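You operate a simulated robot arm through the tools that you are given. There is no shell and no other tool. Be economical: measure what you need, move in short steps, check, and stop when the job is done.

The job below is to be done with a simulated robot arm. You get a single attempt, and the scene is never put back.

## Task
Gauge the port of the white casting, then sort it: true on the blue mat, worn on the orange.
Fine: GO to the bottom, then NO GO; worn if it drops in; gauges back, clamp open. Set down upright: green gauge, orange gauge.

It is judged by the outcome, as a careful person would: the job done as asked, and still so three seconds after it is handed in. It fails if anything else is knocked over, pushed out of place, dropped, spilled or broken.

## Robot
A 6-joint arm with a two-finger parallel gripper, fixed in place. Base frame: the origin is at the foot of the arm, x ahead of it, y to its left, z up; the work surface is at about z = 0.82. Lengths are in m, angles in rad, forces in N, time in s.
With the tool pointing down near the work surface it reaches from about 0.24 to 0.64 m from the base axis. Its first joint turns from -1.152 to 1.152 rad. Payload 2.7 kg.
The tool frame sits at the grasp point between the pads (the TCP): z along the fingers, y along the line on which they close. The tips reach 0.023 m beyond it. Largest opening 0.094 m; finger width 0.038, thickness 0.01; the body of the gripper, 0.054 by 0.096 m, starts 0.039 m behind the TCP.
Orientation is that of the tool frame in the base frame, as a unit quaternion [x, y, z, w]. With the fingers straight down and closing along the base's y, the tool's x points along the base's -x, its y along +y and its z along -z.

## Interface
- The arm moves only by the tool drive_tool. Its argument "targets" is a list of rows, each a list of 6 numbers: the shift along the tool's x, y, z in units of 30 mm (1.0 is 30 mm), then the turn, a rotation vector about the tool's x, y, z in units of 4 degrees (1.0 is 4 degrees). In form: [[dx, dy, dz, ax, ay, az], ...]. A call has 1 to 20 rows; each row shifts and turns the commanded pose from where the row before left it, along the tool's axes as they then stand. "claw" is the gripper command, from -1 (shut) to 1 (fully open), values between in proportion, set as the call begins (left out, the last holds). A call with a number of a shift or a turn outside -1 to 1 is refused whole. Each row takes 0.2 s and may step no farther than 0.05 m and 0.15 rad from the row before; otherwise, or with a gripper value out of range, the whole call is refused. Where a pose cannot be reached the arm comes as near as it can. A force on the tool above 60 N (or 10 N above the force at the start of the call, whichever is more), or a blocked arm, ends the call early, and 0.2 s more pass. Each finger travels about 0.045 m/s and halts on what it meets, pressing with about 42 N; the grip force reading is that of the motor and also rises with nothing between the fingers. The clock runs only during rows and for 0.2 s after the last one: add rows that do not move to give the fingers time. It gives the time, the measured TCP pose, the force on the tool (base axes), the opening and the grip force at its end, in the units of the frame above (readings bear some noise), with the torque about the TCP (base axes, N m) and any sound that the robot's microphone picked up, and new pictures: "pictures" is both (left out), scene, wrist or none.
- Cameras (640 x 400 px; columns grow to the right, rows downward): "scene" is fixed at [0.0626, -0.4192, 1.4219]; the picture's right is [0.88, -0.47, 0.00], its down [-0.18, -0.34, -0.92] and it looks along [0.43, 0.81, -0.39] (base axes); focal length 341 px, centre (320, 200). "wrist" rides on the gripper at [0.086, 0.016, -0.074] in the tool frame; the picture's right is [-0.18, 0.98, 0.00], its down [-0.58, -0.11, -0.81] and it looks along [-0.79, -0.15, 0.59] (tool axes); focal length 243 px, centre (320, 200). There is no depth. A picture from a camera that has moved, and an enlarged one, comes with that camera's place and axes in the base frame and with its lens.
- enlarge(camera, box): a new picture of the part [left, top, right, bottom] of that camera's present view, enlarged. No time passes.
- hand_in(): hands the job in; it is judged then, once.

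Work in short steps. Places have to be worked out from the pictures, the camera data and where the tool is seen: move nearer, look again, correct. Check each grasp and each placing, and mend what went wrong. You have 120 turns and 200 pictures in all, those below and enlarged ones among them. Open the gripper and draw the arm clear of the work before you hand the job in, unless the task says otherwise; then end with one line.

The tools are called after "Emit:" by a JSON object that holds its "op" and its "data". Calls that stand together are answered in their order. drive_tool: Moves the arm, as the interface text tells. Its arguments: {"type":"object","properties":{"targets":{"type":"array"},"claw":{"type":"number"},"pictures":{"type":"string","enum":["both","scene","wrist","none"]}},"required":["targets"]} The other tools are called the same way: enlarge (camera, box) takes an enlarged picture of a part of a camera's view; hand_in () hands the job in.

At the start:

```text
time_s: 0.0
eef_pos: [0.3312, 0.258, 1.1558]
ee_rot: [0.0, 1.0, 0.002, 0.0]
force: [0.4, 0.4, 0.0]
ft_torque: [0.01, -0.01, 0.0]
grip_width: 0.0939
finger_force: 0.1
```

scene: 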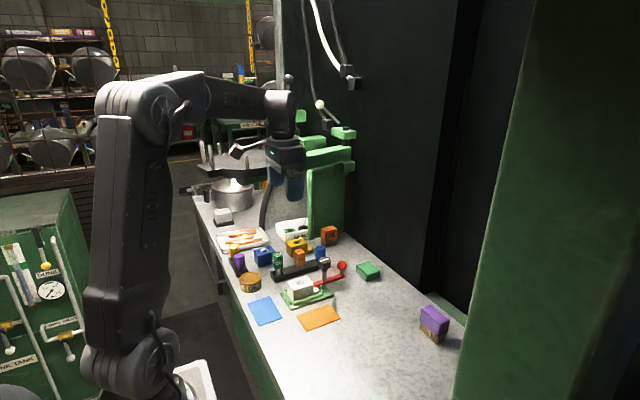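
wrist: 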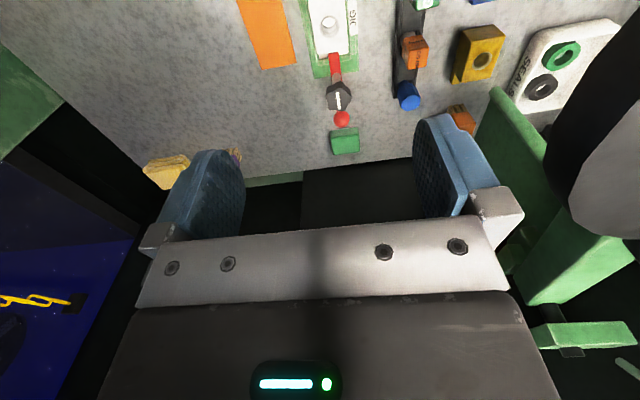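

I'll look closely at the work area before moving.

Emit:
{"op": "enlarge", "data": {"camera": "scene", "box": [220, 210, 400, 335]}}

Emit:
{"op": "enlarge", "data": {"camera": "wrist", "box": [220, 0, 640, 200]}}

```text
3.20 times, centred on (310, 272) of scene
camera zoom: at [0.0626, -0.4192, 1.4219], right [0.88, -0.47, 0.0], down [-0.18, -0.34, -0.92], along [0.43, 0.81, -0.39], focal length 1092 px, centre (352, -32)
```

zoom: 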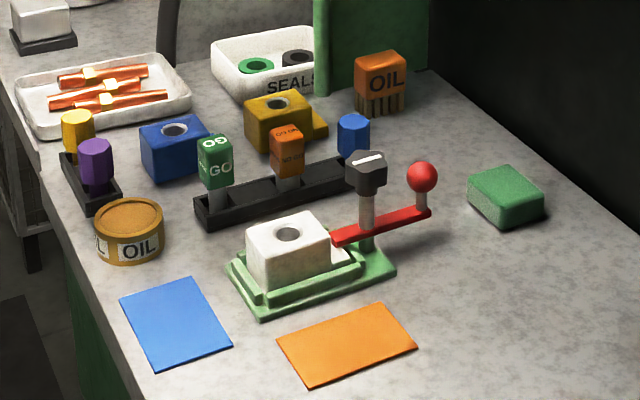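

```text
1.52 times, centred on (430, 100) of wrist
camera zoom: at [0.2443, 0.2749, 1.2305], right [0.18, 0.98, 0.0], down [0.58, -0.11, 0.81], along [0.79, -0.15, -0.59], focal length 370 px, centre (152, 352)
```

zoom: 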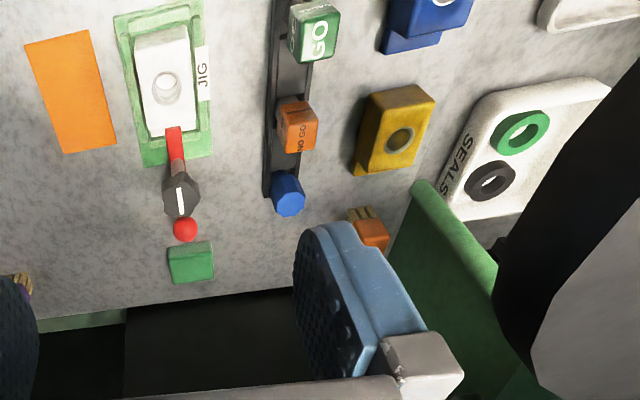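

The jig and rack are under the arm. From the two views I put the casting port at about (0.364, 0.263, 0.866), the GO top at (0.343, 0.374, 0.90) and the NO GO top at (0.405, 0.369, 0.90). I'll go a bit back and lower for a closer look.

Emit:
{"op": "drive_tool", "data": {"targets": [[0.42, 0.33, 0.8, 0, 0, 0], [0.42, 0.33, 0.8, 0, 0, 0], [0.42, 0.33, 0.8, 0, 0, 0], [0.42, 0.33, 0.8, 0, 0, 0], [0, 0, 0, 0, 0, 0]]}}

```text
time_s: 1.2
eef_pos: [0.282, 0.2988, 1.0606]
ee_rot: [0.0, 1.0, 0.001, 0.0]
force: [0.5, 0.3, -1.0]
ft_torque: [0.01, 0.03, -0.01]
grip_width: 0.094
finger_force: 0.1
camera wrist: at [0.1938, 0.3148, 1.1343], right [0.18, 0.98, 0.0], down [0.58, -0.11, 0.81], along [0.79, -0.15, -0.59], focal length 243 px, centre (320, 200)
```

scene: 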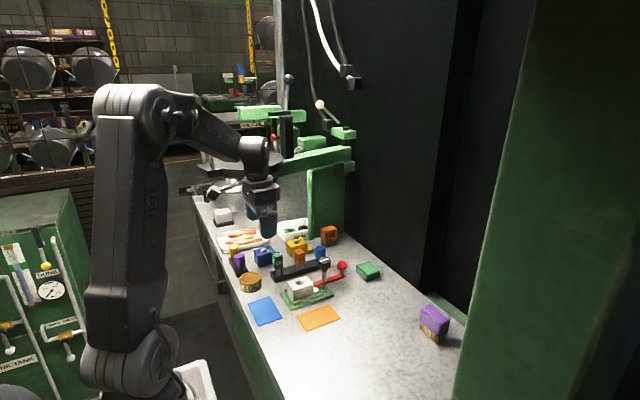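
wrist: 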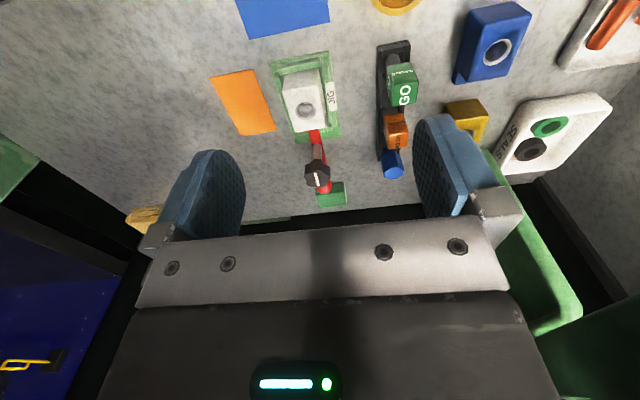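

Emit:
{"op": "enlarge", "data": {"camera": "wrist", "box": [230, 0, 550, 200]}}

Emit:
{"op": "enlarge", "data": {"camera": "scene", "box": [260, 240, 356, 300]}}

```text
2.00 times, centred on (390, 100) of wrist
camera zoom: at [0.1938, 0.3148, 1.1343], right [0.18, 0.98, 0.0], down [0.58, -0.11, 0.81], along [0.79, -0.15, -0.59], focal length 485 px, centre (180, 400)
```

zoom: 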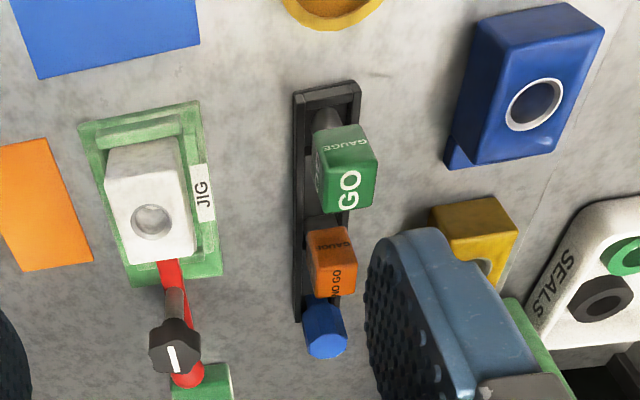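

```text
6.67 times, centred on (308, 270) of scene
camera zoom: at [0.0626, -0.4192, 1.4219], right [0.88, -0.47, 0.0], down [-0.18, -0.34, -0.92], along [0.43, 0.81, -0.39], focal length 2275 px, centre (400, -267)
```

zoom: 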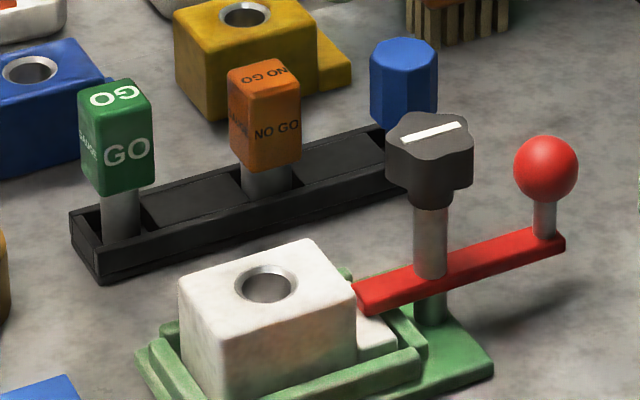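

Everything is axis-aligned. The casting is an L-block and the red bar holds down its flange. The gauges stand in compartments of the rack, which runs along x at y≈0.373. I'll move above GO for a closer look.

Emit:
{"op": "drive_tool", "data": {"targets": [[-0.393, 0.501, 0.5, 0, 0, 0], [-0.393, 0.501, 0.5, 0, 0, 0], [-0.393, 0.501, 0.5, 0, 0, 0], [-0.393, 0.501, 0.5, 0, 0, 0], [-0.393, 0.501, 0.5, 0, 0, 0], [0, 0, 0, 0, 0, 0]]}}

```text
time_s: 2.3
eef_pos: [0.2975, 0.3177, 1.0435]
ee_rot: [-0.002, 1.0, 0.01, 0.008]
force: [0.0, 0.6, 0.2]
ft_torque: [0.0, -0.03, -0.02]
grip_width: 0.0941
finger_force: 0.0
stopped in row 5: the arm was blocked; the commanded pose is now the measured one
camera wrist: at [0.2078, 0.3324, 1.1179], right [0.18, 0.98, 0.03], down [0.57, -0.13, 0.81], along [0.8, -0.13, -0.58], focal length 243 px, centre (320, 200)
```

scene: 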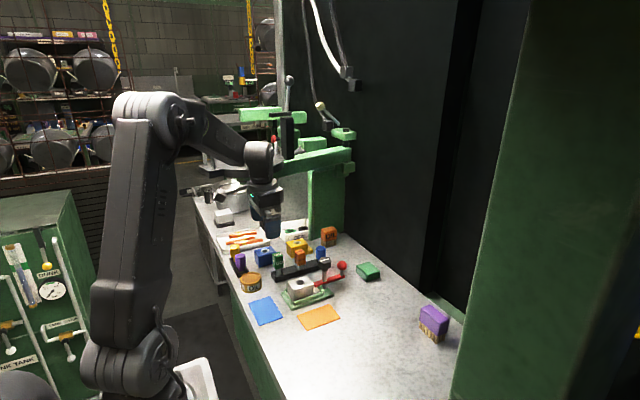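
wrist: 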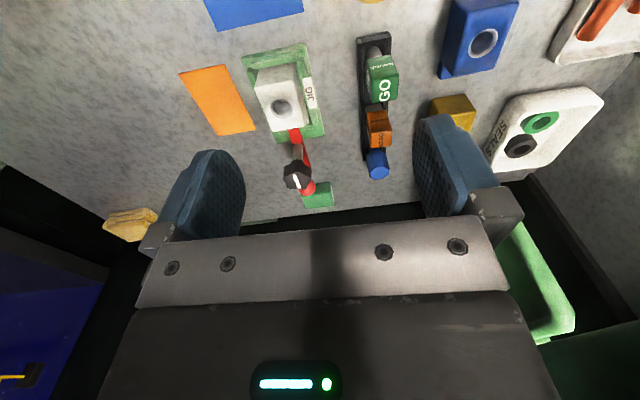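

The arm got blocked partway; I'll look at what it met.

Emit:
{"op": "enlarge", "data": {"camera": "scene", "box": [180, 70, 372, 190]}}

Emit:
{"op": "enlarge", "data": {"camera": "scene", "box": [180, 130, 372, 250]}}

```text
3.33 times, centred on (276, 130) of scene
camera zoom: at [0.0576, -0.4254, 1.4201], right [0.88, -0.47, 0.0], down [-0.18, -0.34, -0.92], along [0.43, 0.82, -0.38], focal length 1138 px, centre (467, 433)
```

zoom: 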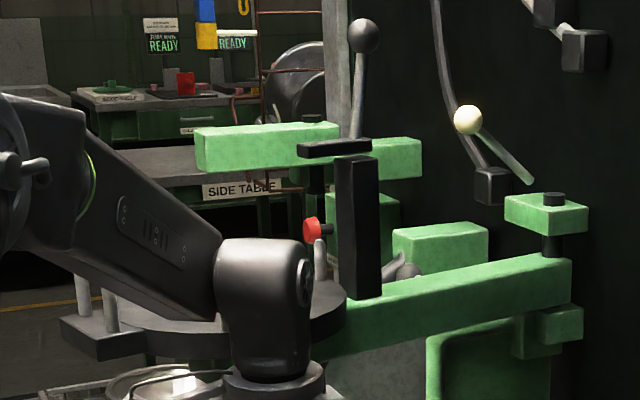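

```text
3.33 times, centred on (276, 190) of scene
camera zoom: at [0.0576, -0.4254, 1.4201], right [0.88, -0.47, 0.0], down [-0.18, -0.34, -0.92], along [0.43, 0.82, -0.38], focal length 1138 px, centre (467, 233)
```

zoom: 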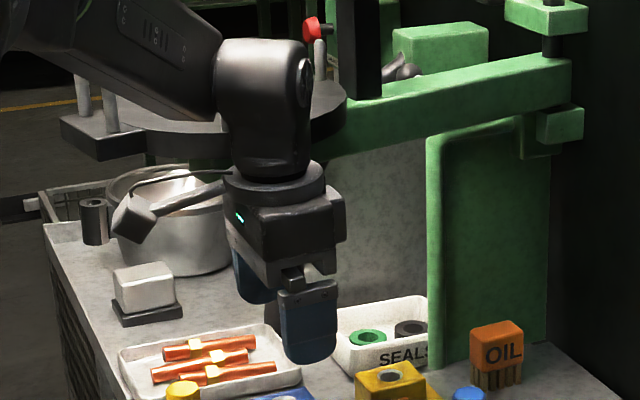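

No force on the tool, so an arm link met the overhead disc on the green beam: the wrist is right at its near rim, at about z≈1.15, y≥0.35. I'll back away, straighten the tool and check the disc.

Emit:
{"op": "drive_tool", "data": {"targets": [[0.3, -0.6, 0, 0, 0, 0], [0.3, -0.6, 0, 0.287, 0.229, 0.057], [0.3, -0.8, 0, 0, 0, 0], [0, -0.8, 0, 0, 0, 0], [0, -0.8, 0, 0, 0, 0], [0, -0.8, 0, 0, 0, 0], [0, 0, 0, 0, 0, 0]]}}

Emit:
{"op": "enlarge", "data": {"camera": "scene", "box": [160, 90, 352, 210]}}

```text
time_s: 3.9
eef_pos: [0.2774, 0.195, 1.0368]
ee_rot: [0.001, 1.0, 0.001, 0.0]
force: [-0.5, 0.7, 0.1]
ft_torque: [-0.03, 0.02, 0.0]
grip_width: 0.0939
finger_force: 0.0
camera wrist: at [0.1896, 0.2118, 1.1122], right [0.19, 0.98, 0.0], down [0.58, -0.11, 0.81], along [0.79, -0.15, -0.59], focal length 243 px, centre (320, 200)
```

scene: 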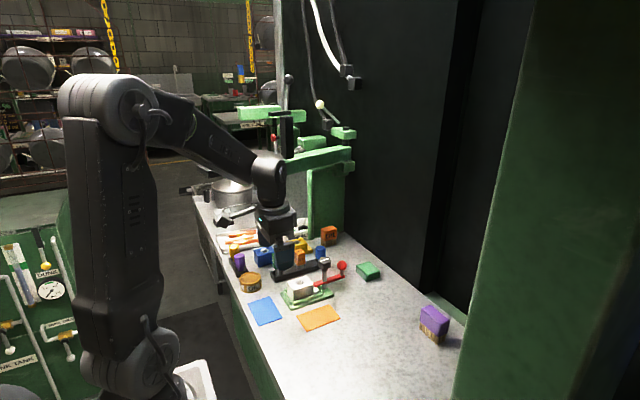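
wrist: 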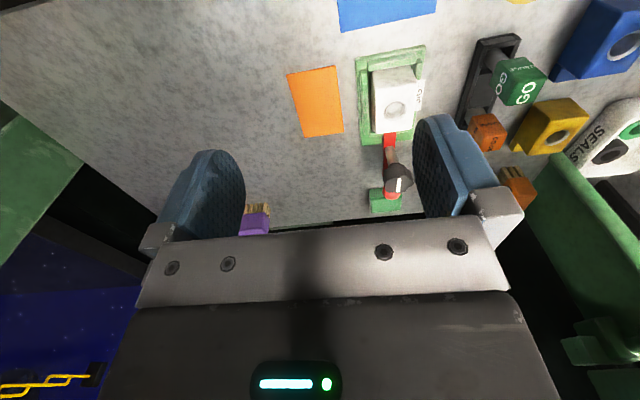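

```text
3.33 times, centred on (256, 150) of scene
camera zoom: at [0.0625, -0.4192, 1.4219], right [0.88, -0.47, 0.0], down [-0.18, -0.34, -0.92], along [0.43, 0.81, -0.39], focal length 1138 px, centre (533, 367)
```

zoom: 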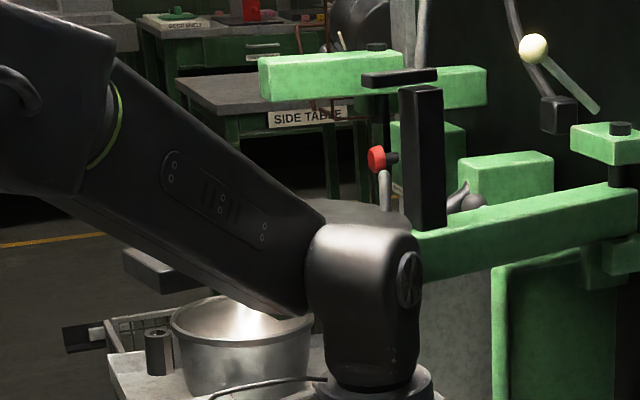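

The scene camera is back at its original pose. I'll swing the arm further away to see the overhead fixture unobstructed.

Emit:
{"op": "drive_tool", "data": {"targets": [[0, -1, 0, 0, 0, 0], [0, -1, 0, 0, 0, 0], [-0.3, -1, 0, 0, 0, 0], [-0.3, -1, 0, 0, 0, 0], [-0.3, -1, 0, 0, 0, 0], [0, -1, 0, 0, 0, 0], [0, -1, 0, 0, 0, 0], [0, -1, 0, 0, 0, 0], [0, 0, 0, 0, 0, 0]], "pictures": "scene"}}

Emit:
{"op": "enlarge", "data": {"camera": "scene", "box": [170, 80, 362, 200]}}

Emit:
{"op": "enlarge", "data": {"camera": "scene", "box": [200, 190, 392, 310]}}

```text
time_s: 5.9
eef_pos: [0.3036, -0.046, 1.0362]
ee_rot: [0.001, 1.0, 0.001, -0.001]
force: [0.1, -0.8, -0.7]
ft_torque: [0.01, -0.01, 0.03]
grip_width: 0.0938
finger_force: 0.1
```

scene: 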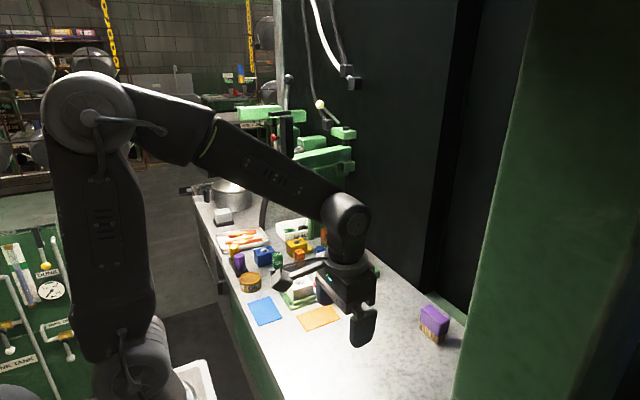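

```text
3.33 times, centred on (266, 140) of scene
camera zoom: at [0.0625, -0.4192, 1.4219], right [0.88, -0.47, 0.0], down [-0.18, -0.34, -0.92], along [0.43, 0.81, -0.39], focal length 1138 px, centre (500, 400)
```

zoom: 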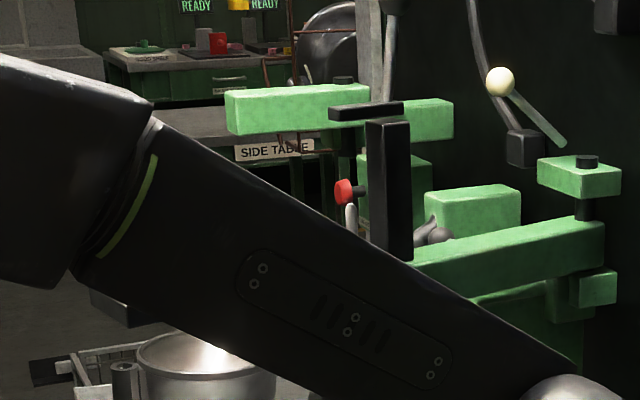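

```text
3.33 times, centred on (296, 250) of scene
camera zoom: at [0.0625, -0.4192, 1.4219], right [0.88, -0.47, 0.0], down [-0.18, -0.34, -0.92], along [0.43, 0.81, -0.39], focal length 1138 px, centre (400, 33)
```

zoom: 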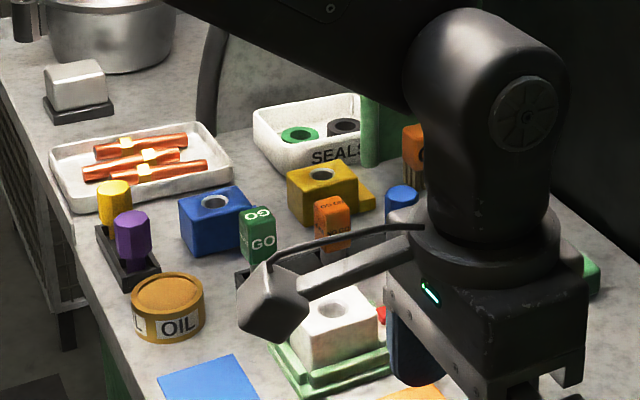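

The forearm hides that region from here. I'll return to near the start pose, which is known free, where the overhead fixture can be seen by both cameras.

Emit:
{"op": "drive_tool", "data": {"targets": [[-0.187, 0.82, -0.447, 0, 0, 0], [-0.187, 0.82, -0.447, 0, 0, 0], [-0.187, 0.82, -0.447, 0, 0, 0], [-0.187, 0.82, -0.447, 0, 0, 0], [-0.187, 0.82, -0.447, 0, 0, 0], [-0.187, 0.82, -0.447, 0, 0, 0], [-0.187, 0.82, -0.447, 0, 0, 0], [-0.187, 0.82, -0.447, 0, 0, 0], [-0.187, 0.82, -0.447, 0, 0, 0], [-0.187, 0.82, -0.447, 0, 0, 0], [0, 0, 0, 0, 0, 0]]}}

Emit:
{"op": "enlarge", "data": {"camera": "scene", "box": [170, 100, 362, 220]}}

```text
time_s: 8.3
eef_pos: [0.3596, 0.2009, 1.1722]
ee_rot: [0.001, 1.0, 0.001, -0.001]
force: [-0.7, 0.1, -0.2]
ft_torque: [-0.02, -0.02, 0.01]
grip_width: 0.094
finger_force: 0.2
camera wrist: at [0.2732, 0.218, 1.2465], right [0.19, 0.98, 0.0], down [0.58, -0.11, 0.81], along [0.79, -0.15, -0.59], focal length 243 px, centre (320, 200)
```

scene: 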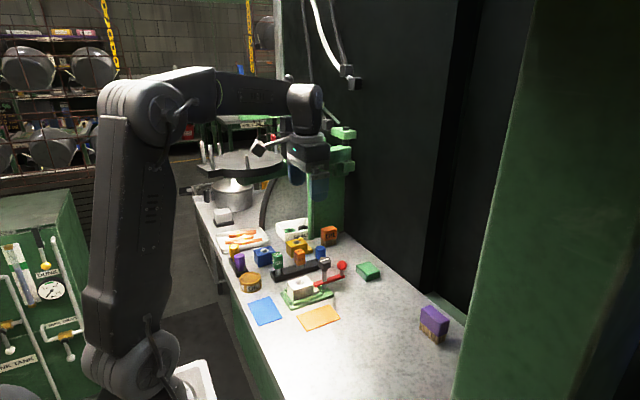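
wrist: 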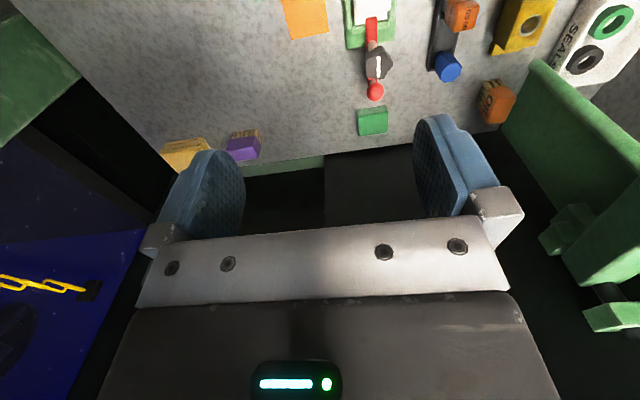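

```text
3.33 times, centred on (266, 160) of scene
camera zoom: at [0.0626, -0.4192, 1.4219], right [0.88, -0.47, 0.0], down [-0.18, -0.34, -0.92], along [0.43, 0.81, -0.39], focal length 1138 px, centre (500, 333)
```

zoom: 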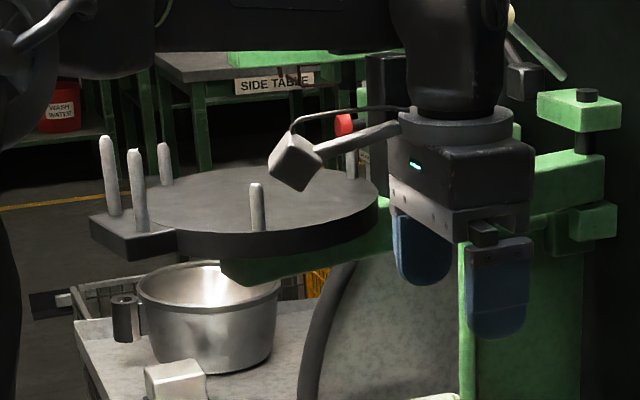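

The black-rimmed disc on the green beam hangs over the rack at z≈1.15, with its near rim at y≈0.34, so a vertical wrist can't go over the gauges. My plan is to yaw the tool -90° so the fingers close along x and the camera sits on the -y side. I'll then lean the tool about 20° so the wrist stays at smaller y, clear of the disc.

Emit:
{"op": "drive_tool", "data": {"targets": [[0, 0, 0.2, 0, 0, -1], [0, 0, 0.2, 0, 0, -1], [0, 0, 0.2, 0, 0, -1], [0, 0, 0.2, 0, 0, -1], [0, 0, 0.2, 0, 0, -1], [0, 0, 0.2, 0, 0, -1], [0, 0, 0.2, 0, 0, -1], [0, 0, 0.2, 0, 0, -1], [0, 0, 0.2, 0, 0, -1], [0, 0, 0.2, 0, 0, -1], [0, 0, 0.2, 0, 0, -1], [0, 0, 0.2, 0, 0, -1], [0, 0, 0.2, 0, 0, -1], [0, 0, 0.2, 0, 0, -1], [0, 0, 0.2, 0, 0, -1], [0, 0, 0.2, 0, 0, -1], [0, 0, 0.2, 0, 0, -1], [0, 0, 0.2, 0, 0, -1], [0, 0, 0, 0, 0, -1], [0, 0, 0, 0, 0, -1]], "pictures": "none"}}

```text
time_s: 12.5
eef_pos: [0.3608, 0.2014, 1.0634]
ee_rot: [-0.643, 0.766, 0.001, 0.0]
force: [0.2, -0.5, 0.0]
ft_torque: [0.0, -0.01, -0.01]
grip_width: 0.0942
finger_force: 0.1
```

The yaw is going cleanly. I'll finish it, lean 20°, and look.

Emit:
{"op": "drive_tool", "data": {"targets": [[0, 0, 0, 0, 0, -1], [0, 0, 0, 0, 0, -1], [0, 0, 0, 0, 0, -0.5], [0, 0, 0, 0, -1, 0], [0, 0, 0, 0, -1, 0], [0, 0, 0, 0, -1, 0], [0, 0, 0, 0, -1, 0], [0, 0, 0, 0, -1, 0], [0, 0, 0, 0, 0, 0]]}}

```text
time_s: 14.5
eef_pos: [0.3609, 0.2006, 1.0626]
ee_rot: [-0.696, 0.697, 0.124, 0.125]
force: [0.3, -0.3, 0.2]
ft_torque: [-0.03, -0.03, -0.03]
grip_width: 0.0939
finger_force: 0.1
camera wrist: at [0.3429, 0.0945, 1.1041], right [-0.98, 0.17, 0.06], down [0.11, 0.27, 0.96], along [0.15, 0.95, -0.28], focal length 243 px, centre (320, 200)
```

scene: 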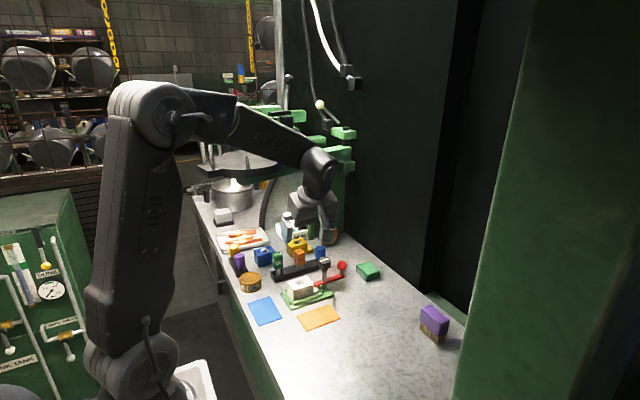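
wrist: 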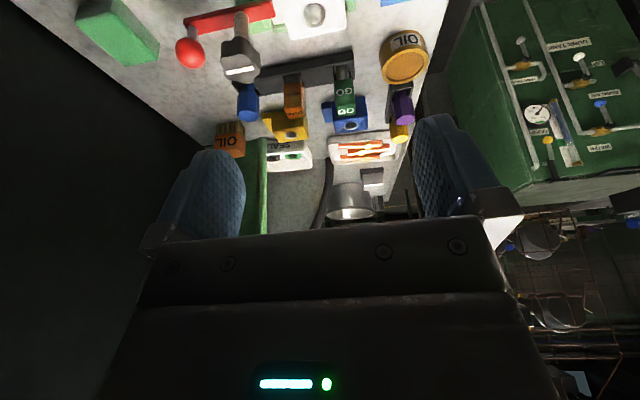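

The new orientation works and the gauges are in view. I'll enlarge the wrist view to measure the port and gauges.

Emit:
{"op": "enlarge", "data": {"camera": "wrist", "box": [200, 0, 440, 150]}}

```text
2.67 times, centred on (320, 75) of wrist
camera zoom: at [0.3429, 0.0945, 1.1041], right [-0.98, 0.17, 0.06], down [0.11, 0.27, 0.96], along [0.15, 0.95, -0.28], focal length 647 px, centre (320, 533)
```

zoom: 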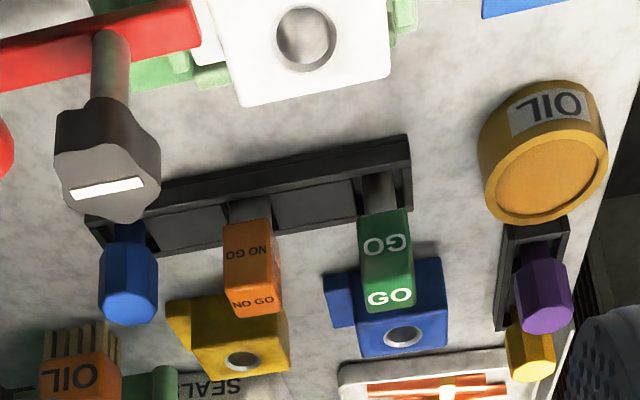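

GO's handle spans z≈0.863 to 0.903 at (0.344, 0.376). I'll narrow the jaws so they clear NO GO and move to a point in front of and above GO.

Emit:
{"op": "drive_tool", "data": {"targets": [[-0.222, 0.092, 0.835, 0, 0, 0], [-0.222, 0.092, 0.835, 0, 0, 0], [-0.222, 0.092, 0.835, 0, 0, 0], [-0.222, 0.092, 0.835, 0, 0, 0], [-0.222, 0.092, 0.835, 0, 0, 0], [-0.222, 0.092, 0.835, 0, 0, 0], [0, 0, 0, 0, 0, 0]], "claw": 0.15}}

```text
time_s: 16.1
eef_pos: [0.3424, 0.2908, 0.9356]
ee_rot: [-0.695, 0.697, 0.124, 0.123]
force: [0.4, -0.8, 0.5]
ft_torque: [-0.02, 0.0, 0.01]
grip_width: 0.0539
finger_force: 0.0
camera wrist: at [0.3251, 0.1843, 0.9765], right [-0.98, 0.17, 0.06], down [0.11, 0.27, 0.96], along [0.15, 0.95, -0.28], focal length 243 px, centre (320, 200)
```

scene: 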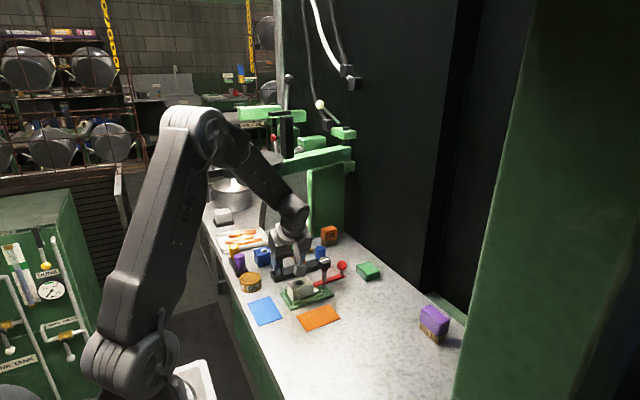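
wrist: 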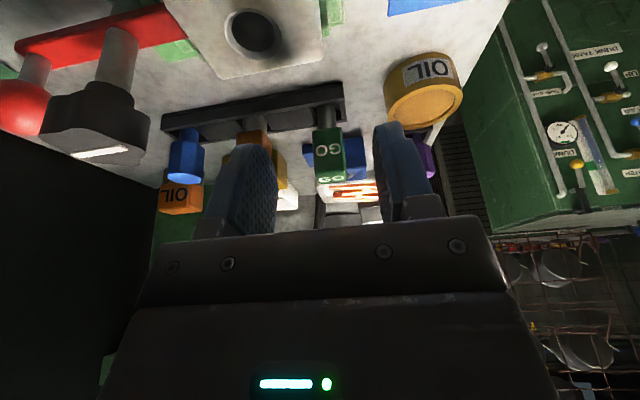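

GO sits nicely between the fingers at x≈0.345. I'll advance diagonally to straddle its handle.

Emit:
{"op": "drive_tool", "data": {"targets": [[-0.44, -0.017, 0.45, 0, 0, 0], [-0.44, -0.017, 0.45, 0, 0, 0], [-0.44, -0.017, 0.45, 0, 0, 0], [-0.44, -0.017, 0.45, 0, 0, 0], [-0.44, -0.017, 0.45, 0, 0, 0], [0, 0, 0, 0, 0, 0]]}}

Emit:
{"op": "enlarge", "data": {"camera": "scene", "box": [240, 210, 360, 285]}}

```text
time_s: 17.5
eef_pos: [0.3462, 0.3759, 0.8963]
ee_rot: [-0.696, 0.697, 0.124, 0.123]
force: [0.1, -0.1, -0.5]
ft_torque: [-0.03, -0.03, 0.01]
grip_width: 0.054
finger_force: 0.1
camera wrist: at [0.3289, 0.2694, 0.9365], right [-0.98, 0.17, 0.06], down [0.11, 0.27, 0.96], along [0.15, 0.95, -0.28], focal length 243 px, centre (320, 200)
```

scene: 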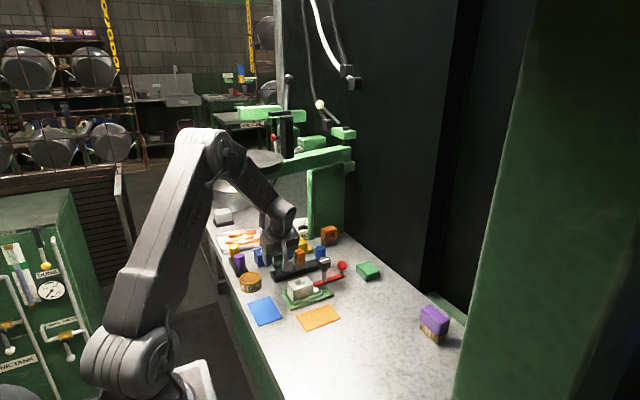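
wrist: 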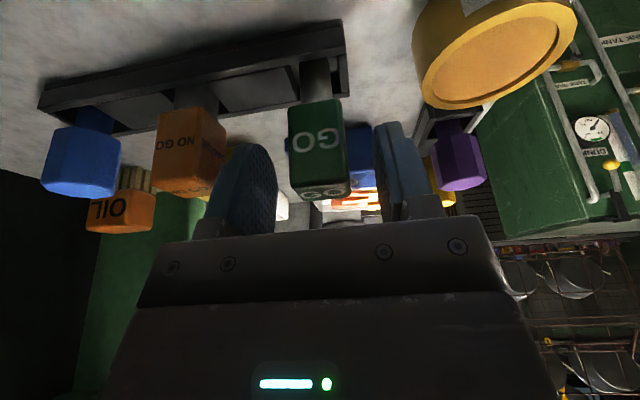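

```text
5.33 times, centred on (300, 248) of scene
camera zoom: at [0.0626, -0.4192, 1.4219], right [0.88, -0.47, 0.0], down [-0.18, -0.34, -0.92], along [0.43, 0.81, -0.39], focal length 1820 px, centre (427, -53)
```

zoom: 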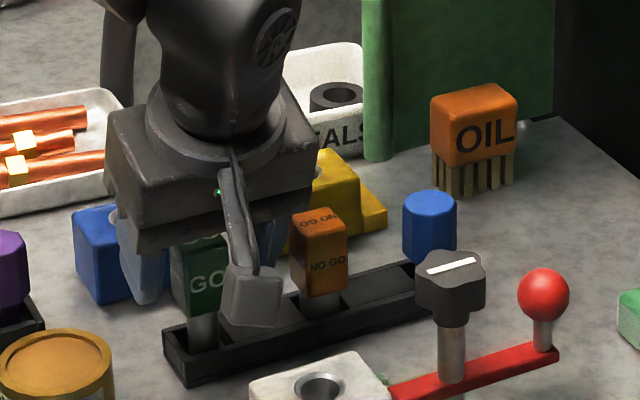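

GO's handle is between the pads. Closing.

Emit:
{"op": "drive_tool", "data": {"targets": [[0, 0, 0, 0, 0, 0], [0, 0, 0, 0, 0, 0], [0, 0, 0, 0, 0, 0], [0, 0, 0, 0, 0, 0]], "claw": -1, "pictures": "wrist"}}

```text
time_s: 18.5
eef_pos: [0.3455, 0.3755, 0.8972]
ee_rot: [-0.696, 0.697, 0.124, 0.122]
force: [-0.1, 0.8, 0.3]
ft_torque: [0.01, -0.02, 0.01]
grip_width: 0.0252
finger_force: 41.9
camera wrist: at [0.3289, 0.2691, 0.9366], right [-0.98, 0.17, 0.06], down [0.11, 0.27, 0.96], along [0.15, 0.95, -0.28], focal length 243 px, centre (320, 200)
```

wrist: 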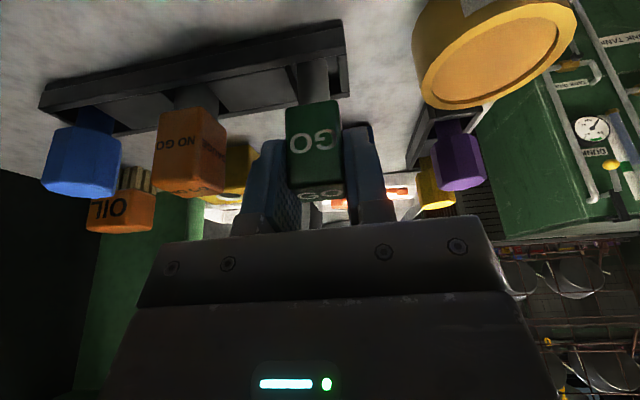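

GO is gripped at 25 mm wide. The rack pose to remember is TCP (0.3455, 0.3757, 0.8965). I'll lift 35 mm and carry it to above the port.

Emit:
{"op": "drive_tool", "data": {"targets": [[-0.2, 0, -0.55, 0, 0, 0], [-0.2, 0, -0.55, 0, 0, 0], [0, 0, 0, 0, 0, 0], [0.514, -0.103, -0.338, 0, 0, 0], [0.514, -0.103, -0.338, 0, 0, 0], [0.514, -0.103, -0.338, 0, 0, 0], [0.514, -0.103, -0.338, 0, 0, 0], [0.514, -0.103, -0.338, 0, 0, 0], [0.514, -0.103, -0.338, 0, 0, 0], [0, 0, 0, 0, 0, 0]]}}

Emit:
{"op": "enlarge", "data": {"camera": "scene", "box": [260, 225, 356, 285]}}

Emit:
{"op": "enlarge", "data": {"camera": "wrist", "box": [240, 0, 400, 100]}}

```text
time_s: 20.7
eef_pos: [0.365, 0.2672, 0.9553]
ee_rot: [-0.696, 0.697, 0.124, 0.123]
force: [-0.6, -0.9, -1.2]
ft_torque: [0.02, 0.01, 0.0]
grip_width: 0.0249
finger_force: 42.5
camera wrist: at [0.3473, 0.1611, 0.9967], right [-0.98, 0.17, 0.06], down [0.11, 0.27, 0.96], along [0.15, 0.95, -0.28], focal length 243 px, centre (320, 200)
```

scene: 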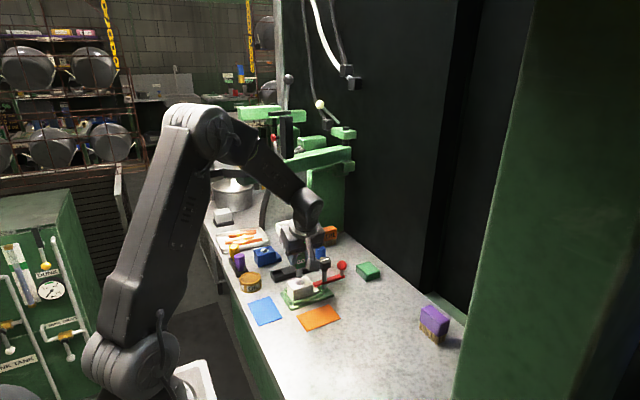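
wrist: 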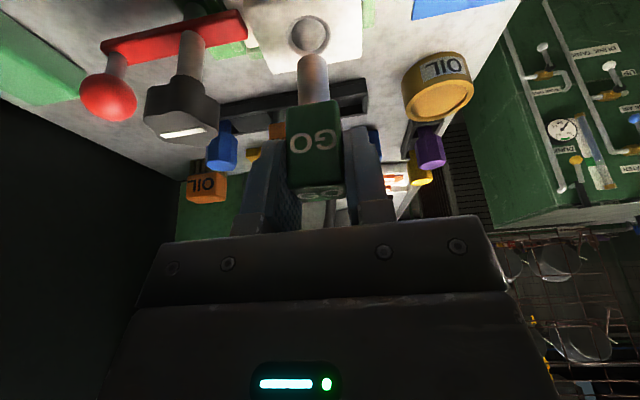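

```text
6.67 times, centred on (308, 255) of scene
camera zoom: at [0.0626, -0.4192, 1.4219], right [0.88, -0.47, 0.0], down [-0.18, -0.34, -0.92], along [0.43, 0.81, -0.39], focal length 2275 px, centre (400, -167)
```

zoom: 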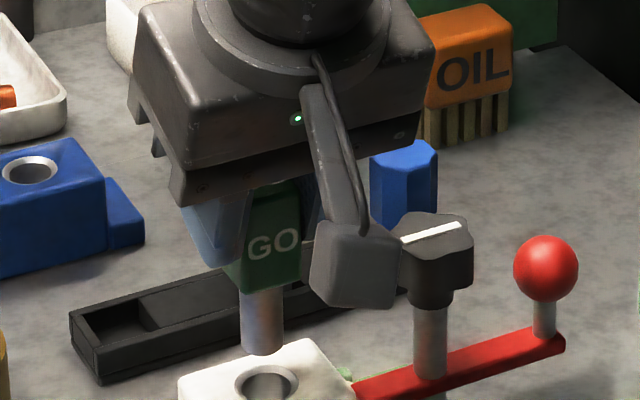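

```text
4.00 times, centred on (320, 50) of wrist
camera zoom: at [0.3473, 0.1611, 0.9967], right [-0.98, 0.17, 0.06], down [0.11, 0.27, 0.96], along [0.15, 0.95, -0.28], focal length 970 px, centre (320, 800)
```

zoom: 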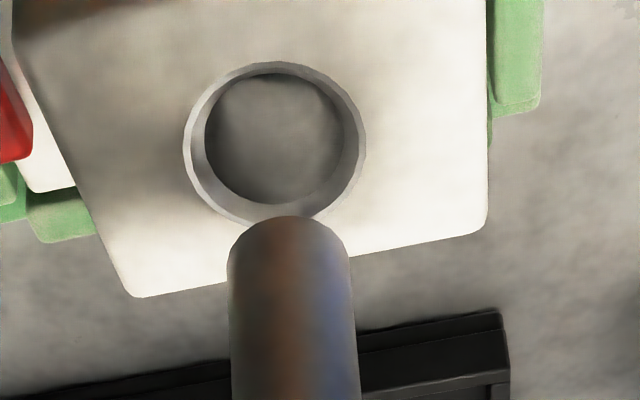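

The plug tip is about 20 mm above the casting. It needs about 1.7 mm more in +x by both views, and y looks right. I'll correct and lower 16 mm.

Emit:
{"op": "drive_tool", "data": {"targets": [[0, -0.057, 0, 0, 0, 0], [0.091, 0, 0.25, 0, 0, 0], [0.091, 0, 0.25, 0, 0, 0], [0, 0, 0, 0, 0, 0]], "pictures": "none"}}

Emit:
{"op": "enlarge", "data": {"camera": "wrist", "box": [240, 0, 400, 100]}}

Emit:
{"op": "enlarge", "data": {"camera": "scene", "box": [270, 245, 334, 285]}}

```text
time_s: 21.7
eef_pos: [0.3661, 0.2673, 0.9399]
ee_rot: [-0.696, 0.696, 0.124, 0.123]
force: [0.3, -0.3, -0.9]
ft_torque: [0.01, 0.03, -0.02]
grip_width: 0.0253
finger_force: 42.2
```

```text
4.00 times, centred on (320, 50) of wrist
camera zoom: at [0.3487, 0.1616, 0.9811], right [-0.98, 0.17, 0.06], down [0.11, 0.27, 0.96], along [0.15, 0.95, -0.28], focal length 970 px, centre (320, 800)
```

zoom: 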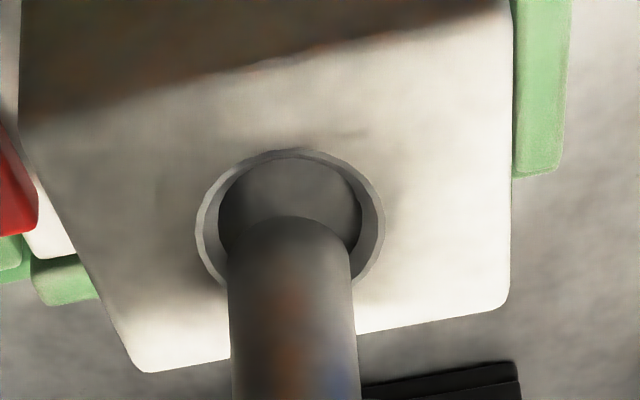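

```text
10.00 times, centred on (302, 265) of scene
camera zoom: at [0.0626, -0.4192, 1.4219], right [0.88, -0.47, 0.0], down [-0.18, -0.34, -0.92], along [0.43, 0.81, -0.39], focal length 3412 px, centre (500, -450)
```

zoom: 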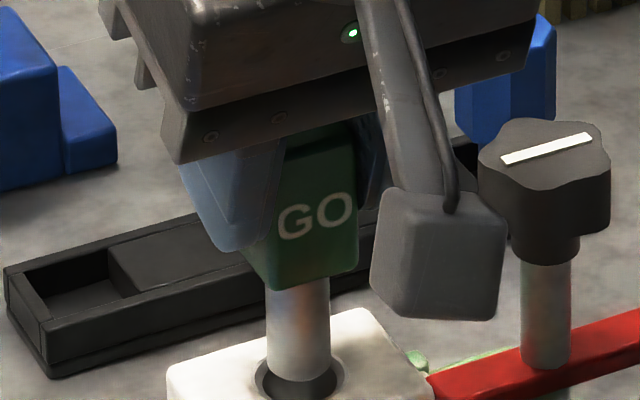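

Emit:
{"op": "enlarge", "data": {"camera": "scene", "box": [276, 262, 324, 292]}}

```text
13.33 times, centred on (300, 277) of scene
camera zoom: at [0.0626, -0.4192, 1.4219], right [0.88, -0.47, 0.0], down [-0.18, -0.34, -0.92], along [0.43, 0.81, -0.39], focal length 4550 px, centre (587, -827)
```

zoom: 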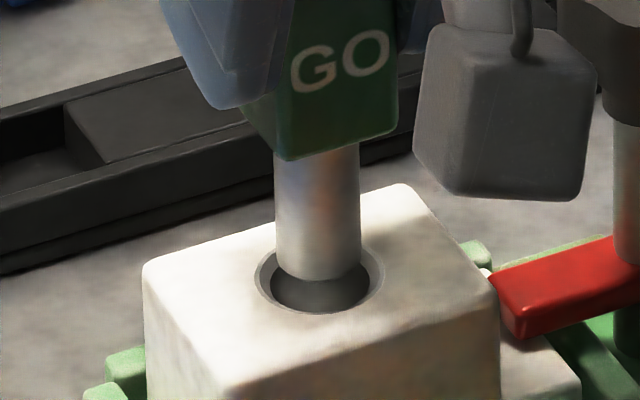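

The plug is centred over the bore in both views, with the tip a few mm above the surface. I'll lower into the bore in small steps and watch the force.

Emit:
{"op": "drive_tool", "data": {"targets": [[0.07, 0, 0.19, 0, 0, 0], [0.07, 0, 0.19, 0, 0, 0], [0.07, 0, 0.19, 0, 0, 0], [0, 0, 0, 0, 0, 0]], "pictures": "none"}}

Emit:
{"op": "enlarge", "data": {"camera": "scene", "box": [276, 262, 324, 292]}}

```text
time_s: 22.7
eef_pos: [0.3662, 0.2682, 0.9218]
ee_rot: [-0.696, 0.697, 0.125, 0.122]
force: [-0.9, 0.1, -0.6]
ft_torque: [-0.02, -0.01, 0.01]
grip_width: 0.0252
finger_force: 41.8
```

```text
13.33 times, centred on (300, 277) of scene
camera zoom: at [0.0626, -0.4192, 1.4219], right [0.88, -0.47, 0.0], down [-0.18, -0.34, -0.92], along [0.43, 0.81, -0.39], focal length 4550 px, centre (587, -827)
```

zoom: 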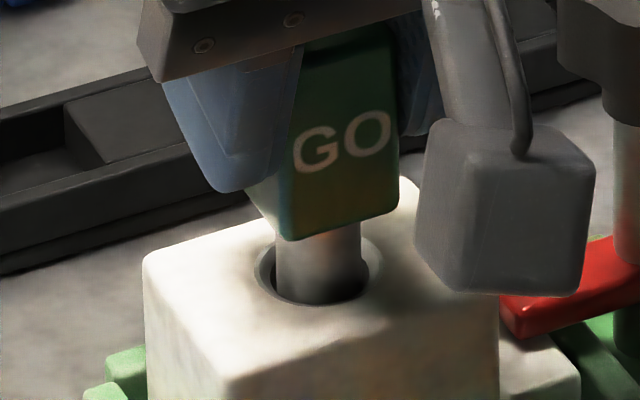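

It's entering freely with no force. Continuing to the bottom.

Emit:
{"op": "drive_tool", "data": {"targets": [[0.057, 0, 0.157, 0, 0, 0], [0.057, 0, 0.157, 0, 0, 0], [0.057, 0, 0.157, 0, 0, 0], [0, 0, 0, 0, 0, 0]], "pictures": "none"}}

Emit:
{"op": "enlarge", "data": {"camera": "scene", "box": [276, 262, 324, 292]}}

```text
time_s: 23.7
eef_pos: [0.3668, 0.2685, 0.9093]
ee_rot: [-0.695, 0.697, 0.124, 0.125]
force: [-7.6, -4.8, 25.0]
ft_torque: [-0.34, 0.41, -0.03]
grip_width: 0.0251
finger_force: 41.8
```

```text
13.33 times, centred on (300, 277) of scene
camera zoom: at [0.0621, -0.4195, 1.4218], right [0.88, -0.47, 0.0], down [-0.18, -0.34, -0.92], along [0.43, 0.81, -0.39], focal length 4550 px, centre (587, -827)
```

zoom: 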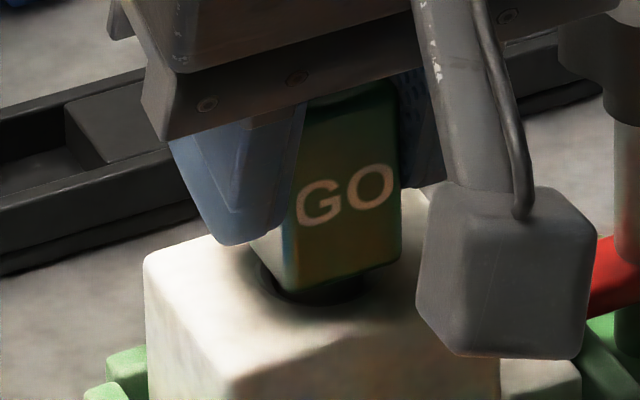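

There's 25 N upward at TCP z 0.909, with some sideways force toward -x and -y. To tell the floor from a rim catch, I'll lift 2 mm, shift about 1 mm to -x/-y, and lower again.

Emit:
{"op": "drive_tool", "data": {"targets": [[-0.03, 0, -0.08, 0, 0, 0], [0.037, 0.035, 0.012, 0, 0, 0], [0, 0, 0, 0, 0, 0]], "pictures": "none"}}

Emit:
{"op": "drive_tool", "data": {"targets": [[0.03, 0, 0.08, 0, 0, 0], [0.02, 0, 0.055, 0, 0, 0], [0, 0, 0, 0, 0, 0]], "pictures": "none"}}

```text
time_s: 24.5
eef_pos: [0.3655, 0.2669, 0.9082]
ee_rot: [-0.696, 0.697, 0.123, 0.124]
force: [3.2, 2.2, 8.8]
ft_torque: [0.17, -0.23, 0.01]
grip_width: 0.0251
finger_force: 42.1
```

```text
time_s: 25.3
eef_pos: [0.3662, 0.2681, 0.9076]
ee_rot: [-0.696, 0.696, 0.123, 0.127]
force: [-6.6, -4.0, 42.6]
ft_torque: [-0.35, 0.35, 0.01]
grip_width: 0.0255
finger_force: 42.0
```

There's a firm stop at TCP z≈0.909. To judge whether the plug sits in a close-fitting bore or on a ledge, I'll raise it about 4 mm and test the sideways play in x.

Emit:
{"op": "drive_tool", "data": {"targets": [[-0.1, -0.012, -0.27, 0, 0, 0], [0, 0, 0, 0, 0, 0], [0, 0, 0, 0, 0, 0]], "pictures": "none"}}

Emit:
{"op": "drive_tool", "data": {"targets": [[0, -0.04, 0, 0, 0, 0], [0, 0, 0, 0, 0, 0]], "pictures": "none"}}

Emit:
{"op": "drive_tool", "data": {"targets": [[0, 0.08, 0, 0, 0, 0], [0, 0, 0, 0, 0, 0]], "pictures": "none"}}

```text
time_s: 26.1
eef_pos: [0.3646, 0.2665, 0.9123]
ee_rot: [-0.695, 0.698, 0.124, 0.122]
force: [0.5, -0.5, -0.3]
ft_torque: [0.0, -0.03, 0.01]
grip_width: 0.0251
finger_force: 41.4
```

```text
time_s: 26.7
eef_pos: [0.3669, 0.2677, 0.9127]
ee_rot: [-0.696, 0.697, 0.124, 0.123]
force: [-1.3, -0.6, -0.9]
ft_torque: [0.04, 0.06, 0.03]
grip_width: 0.025
finger_force: 42.7
```

```text
time_s: 27.3
eef_pos: [0.3645, 0.2669, 0.9131]
ee_rot: [-0.696, 0.697, 0.124, 0.123]
force: [0.8, 0.5, 0.7]
ft_torque: [0.01, 0.03, 0.0]
grip_width: 0.0253
finger_force: 42.1
```

It's free sideways by more than a millimetre each way, so this is a plain bore with a flat floor and GO reached the bottom. I'll withdraw it and carry it back to 35 mm above its rack pocket.

Emit:
{"op": "drive_tool", "data": {"targets": [[-0.25, 0, -0.689, 0, 0, 0], [-0.25, 0, -0.689, 0, 0, 0], [0, 0, 0, 0, 0, 0], [-0.5173, 0.102, 0.3447, 0, 0, 0], [-0.5173, 0.102, 0.3447, 0, 0, 0], [-0.5173, 0.102, 0.3447, 0, 0, 0], [-0.5173, 0.102, 0.3447, 0, 0, 0], [-0.5173, 0.102, 0.3447, 0, 0, 0], [-0.5173, 0.102, 0.3447, 0, 0, 0], [0, 0, 0, 0, 0, 0]]}}

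Emit:
{"op": "enlarge", "data": {"camera": "scene", "box": [260, 225, 340, 275]}}

```text
time_s: 29.5
eef_pos: [0.3507, 0.3668, 0.9324]
ee_rot: [-0.688, 0.704, 0.124, 0.124]
force: [-0.6, 0.1, -0.5]
ft_torque: [0.01, 0.03, 0.0]
grip_width: 0.0255
finger_force: 41.7
camera wrist: at [0.3321, 0.261, 0.9714], right [-0.98, 0.19, 0.07], down [0.12, 0.27, 0.96], along [0.17, 0.94, -0.28], focal length 243 px, centre (320, 200)
```

scene: 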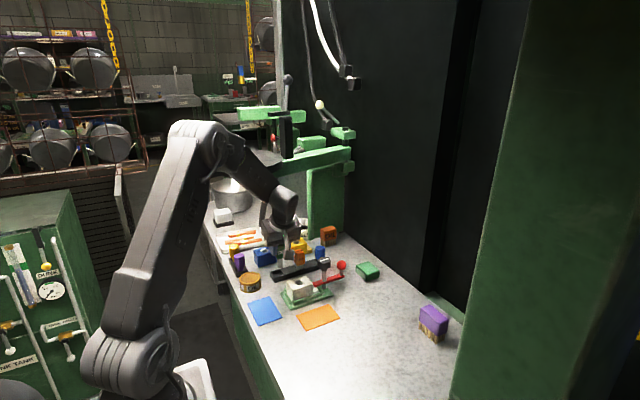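
wrist: 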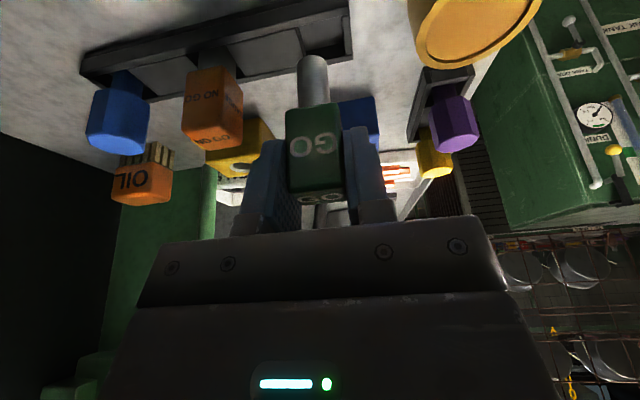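

```text
8.00 times, centred on (300, 250) of scene
camera zoom: at [0.0627, -0.4224, 1.4208], right [0.88, -0.47, 0.0], down [-0.18, -0.34, -0.92], along [0.43, 0.81, -0.39], focal length 2730 px, centre (480, -200)
```

zoom: 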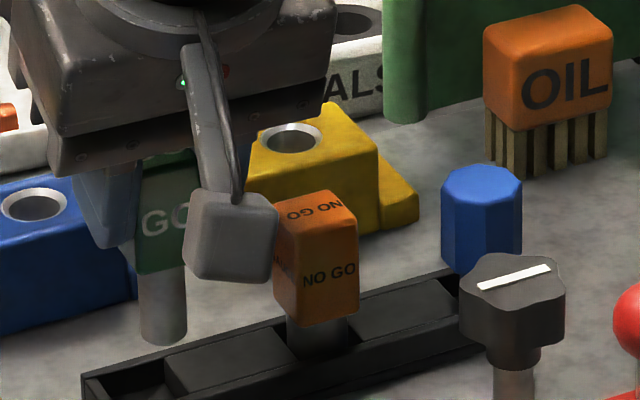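

The measured pose lags the command by about 10 mm and yawed 1°, so the wrist is brushing the overhead fixture again at this height. I'll back off in -y and come down 11 mm before going in.

Emit:
{"op": "drive_tool", "data": {"targets": [[0.627, 0, -0.228, 0, 0, 0], [0.627, 0, -0.228, 0, 0, 0], [0.125, 0, 0.345, 0, 0, 0], [0, 0, 0, 0, 0, 0]], "pictures": "none"}}

Emit:
{"op": "enlarge", "data": {"camera": "scene", "box": [255, 225, 335, 275]}}

Emit:
{"op": "enlarge", "data": {"camera": "scene", "box": [200, 110, 360, 210]}}

```text
time_s: 30.5
eef_pos: [0.3464, 0.3362, 0.9204]
ee_rot: [-0.696, 0.697, 0.123, 0.124]
force: [0.0, 0.4, -0.6]
ft_torque: [-0.01, 0.01, -0.03]
grip_width: 0.0255
finger_force: 41.8
```

```text
8.00 times, centred on (295, 250) of scene
camera zoom: at [0.0626, -0.4192, 1.4219], right [0.88, -0.47, 0.0], down [-0.18, -0.34, -0.92], along [0.43, 0.81, -0.39], focal length 2730 px, centre (520, -200)
```

zoom: 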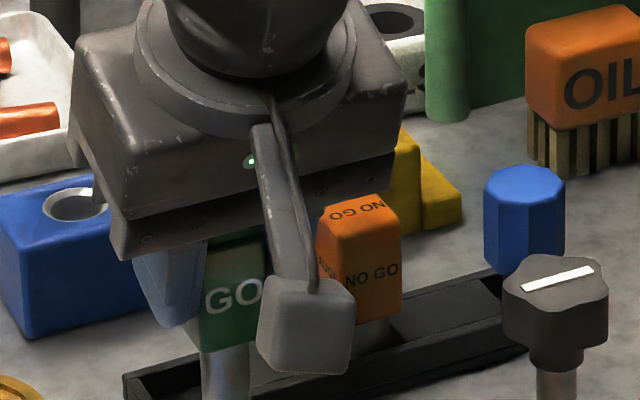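

```text
4.00 times, centred on (280, 160) of scene
camera zoom: at [0.0626, -0.4192, 1.4219], right [0.88, -0.47, 0.0], down [-0.18, -0.34, -0.92], along [0.43, 0.81, -0.39], focal length 1365 px, centre (480, 360)
```

zoom: 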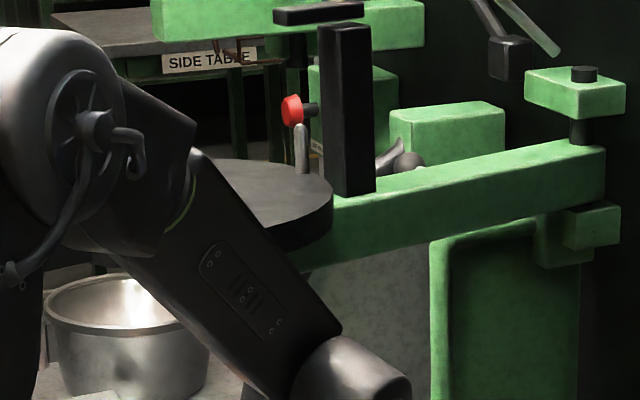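

Free again, and the forearm is what brushes the disc rim. I'll go in at this lower height and check the pose.

Emit:
{"op": "drive_tool", "data": {"targets": [[-0.627, 0, 0.228, 0, 0, 0], [-0.627, 0, 0.228, 0, 0, 0], [0, 0, 0, 0, 0, 0]], "pictures": "wrist"}}

Emit:
{"op": "enlarge", "data": {"camera": "scene", "box": [255, 230, 335, 280]}}

Emit:
{"op": "enlarge", "data": {"camera": "wrist", "box": [240, 0, 400, 100]}}

```text
time_s: 31.3
eef_pos: [0.3455, 0.3736, 0.9184]
ee_rot: [-0.695, 0.698, 0.123, 0.121]
force: [1.1, 0.5, -1.3]
ft_torque: [0.03, -0.03, -0.02]
grip_width: 0.0255
finger_force: 42.3
camera wrist: at [0.3283, 0.2682, 0.9601], right [-0.98, 0.18, 0.07], down [0.11, 0.27, 0.96], along [0.15, 0.95, -0.28], focal length 243 px, centre (320, 200)
```

wrist: 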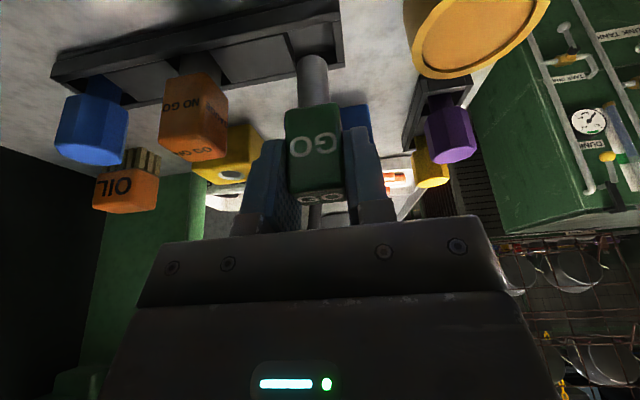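

```text
8.00 times, centred on (295, 255) of scene
camera zoom: at [0.0625, -0.4196, 1.4218], right [0.88, -0.47, 0.0], down [-0.18, -0.34, -0.92], along [0.43, 0.81, -0.39], focal length 2730 px, centre (520, -240)
```

zoom: 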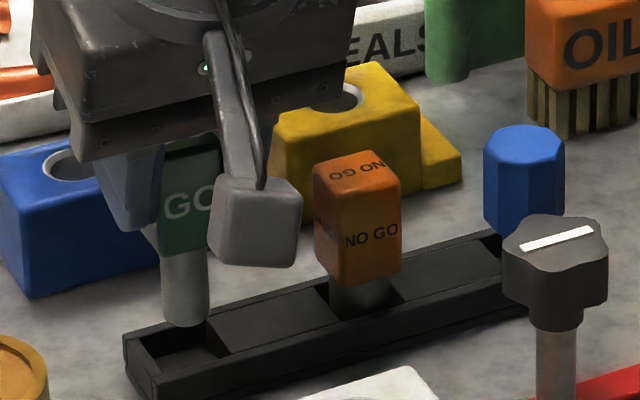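

```text
4.00 times, centred on (320, 50) of wrist
camera zoom: at [0.3283, 0.2682, 0.9601], right [-0.98, 0.18, 0.07], down [0.11, 0.27, 0.96], along [0.15, 0.95, -0.28], focal length 970 px, centre (320, 800)
```

zoom: 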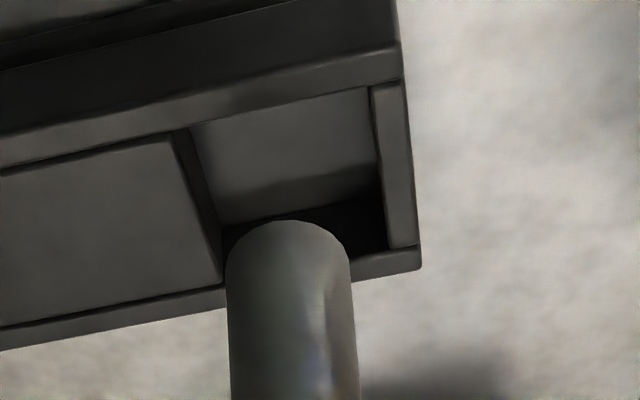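

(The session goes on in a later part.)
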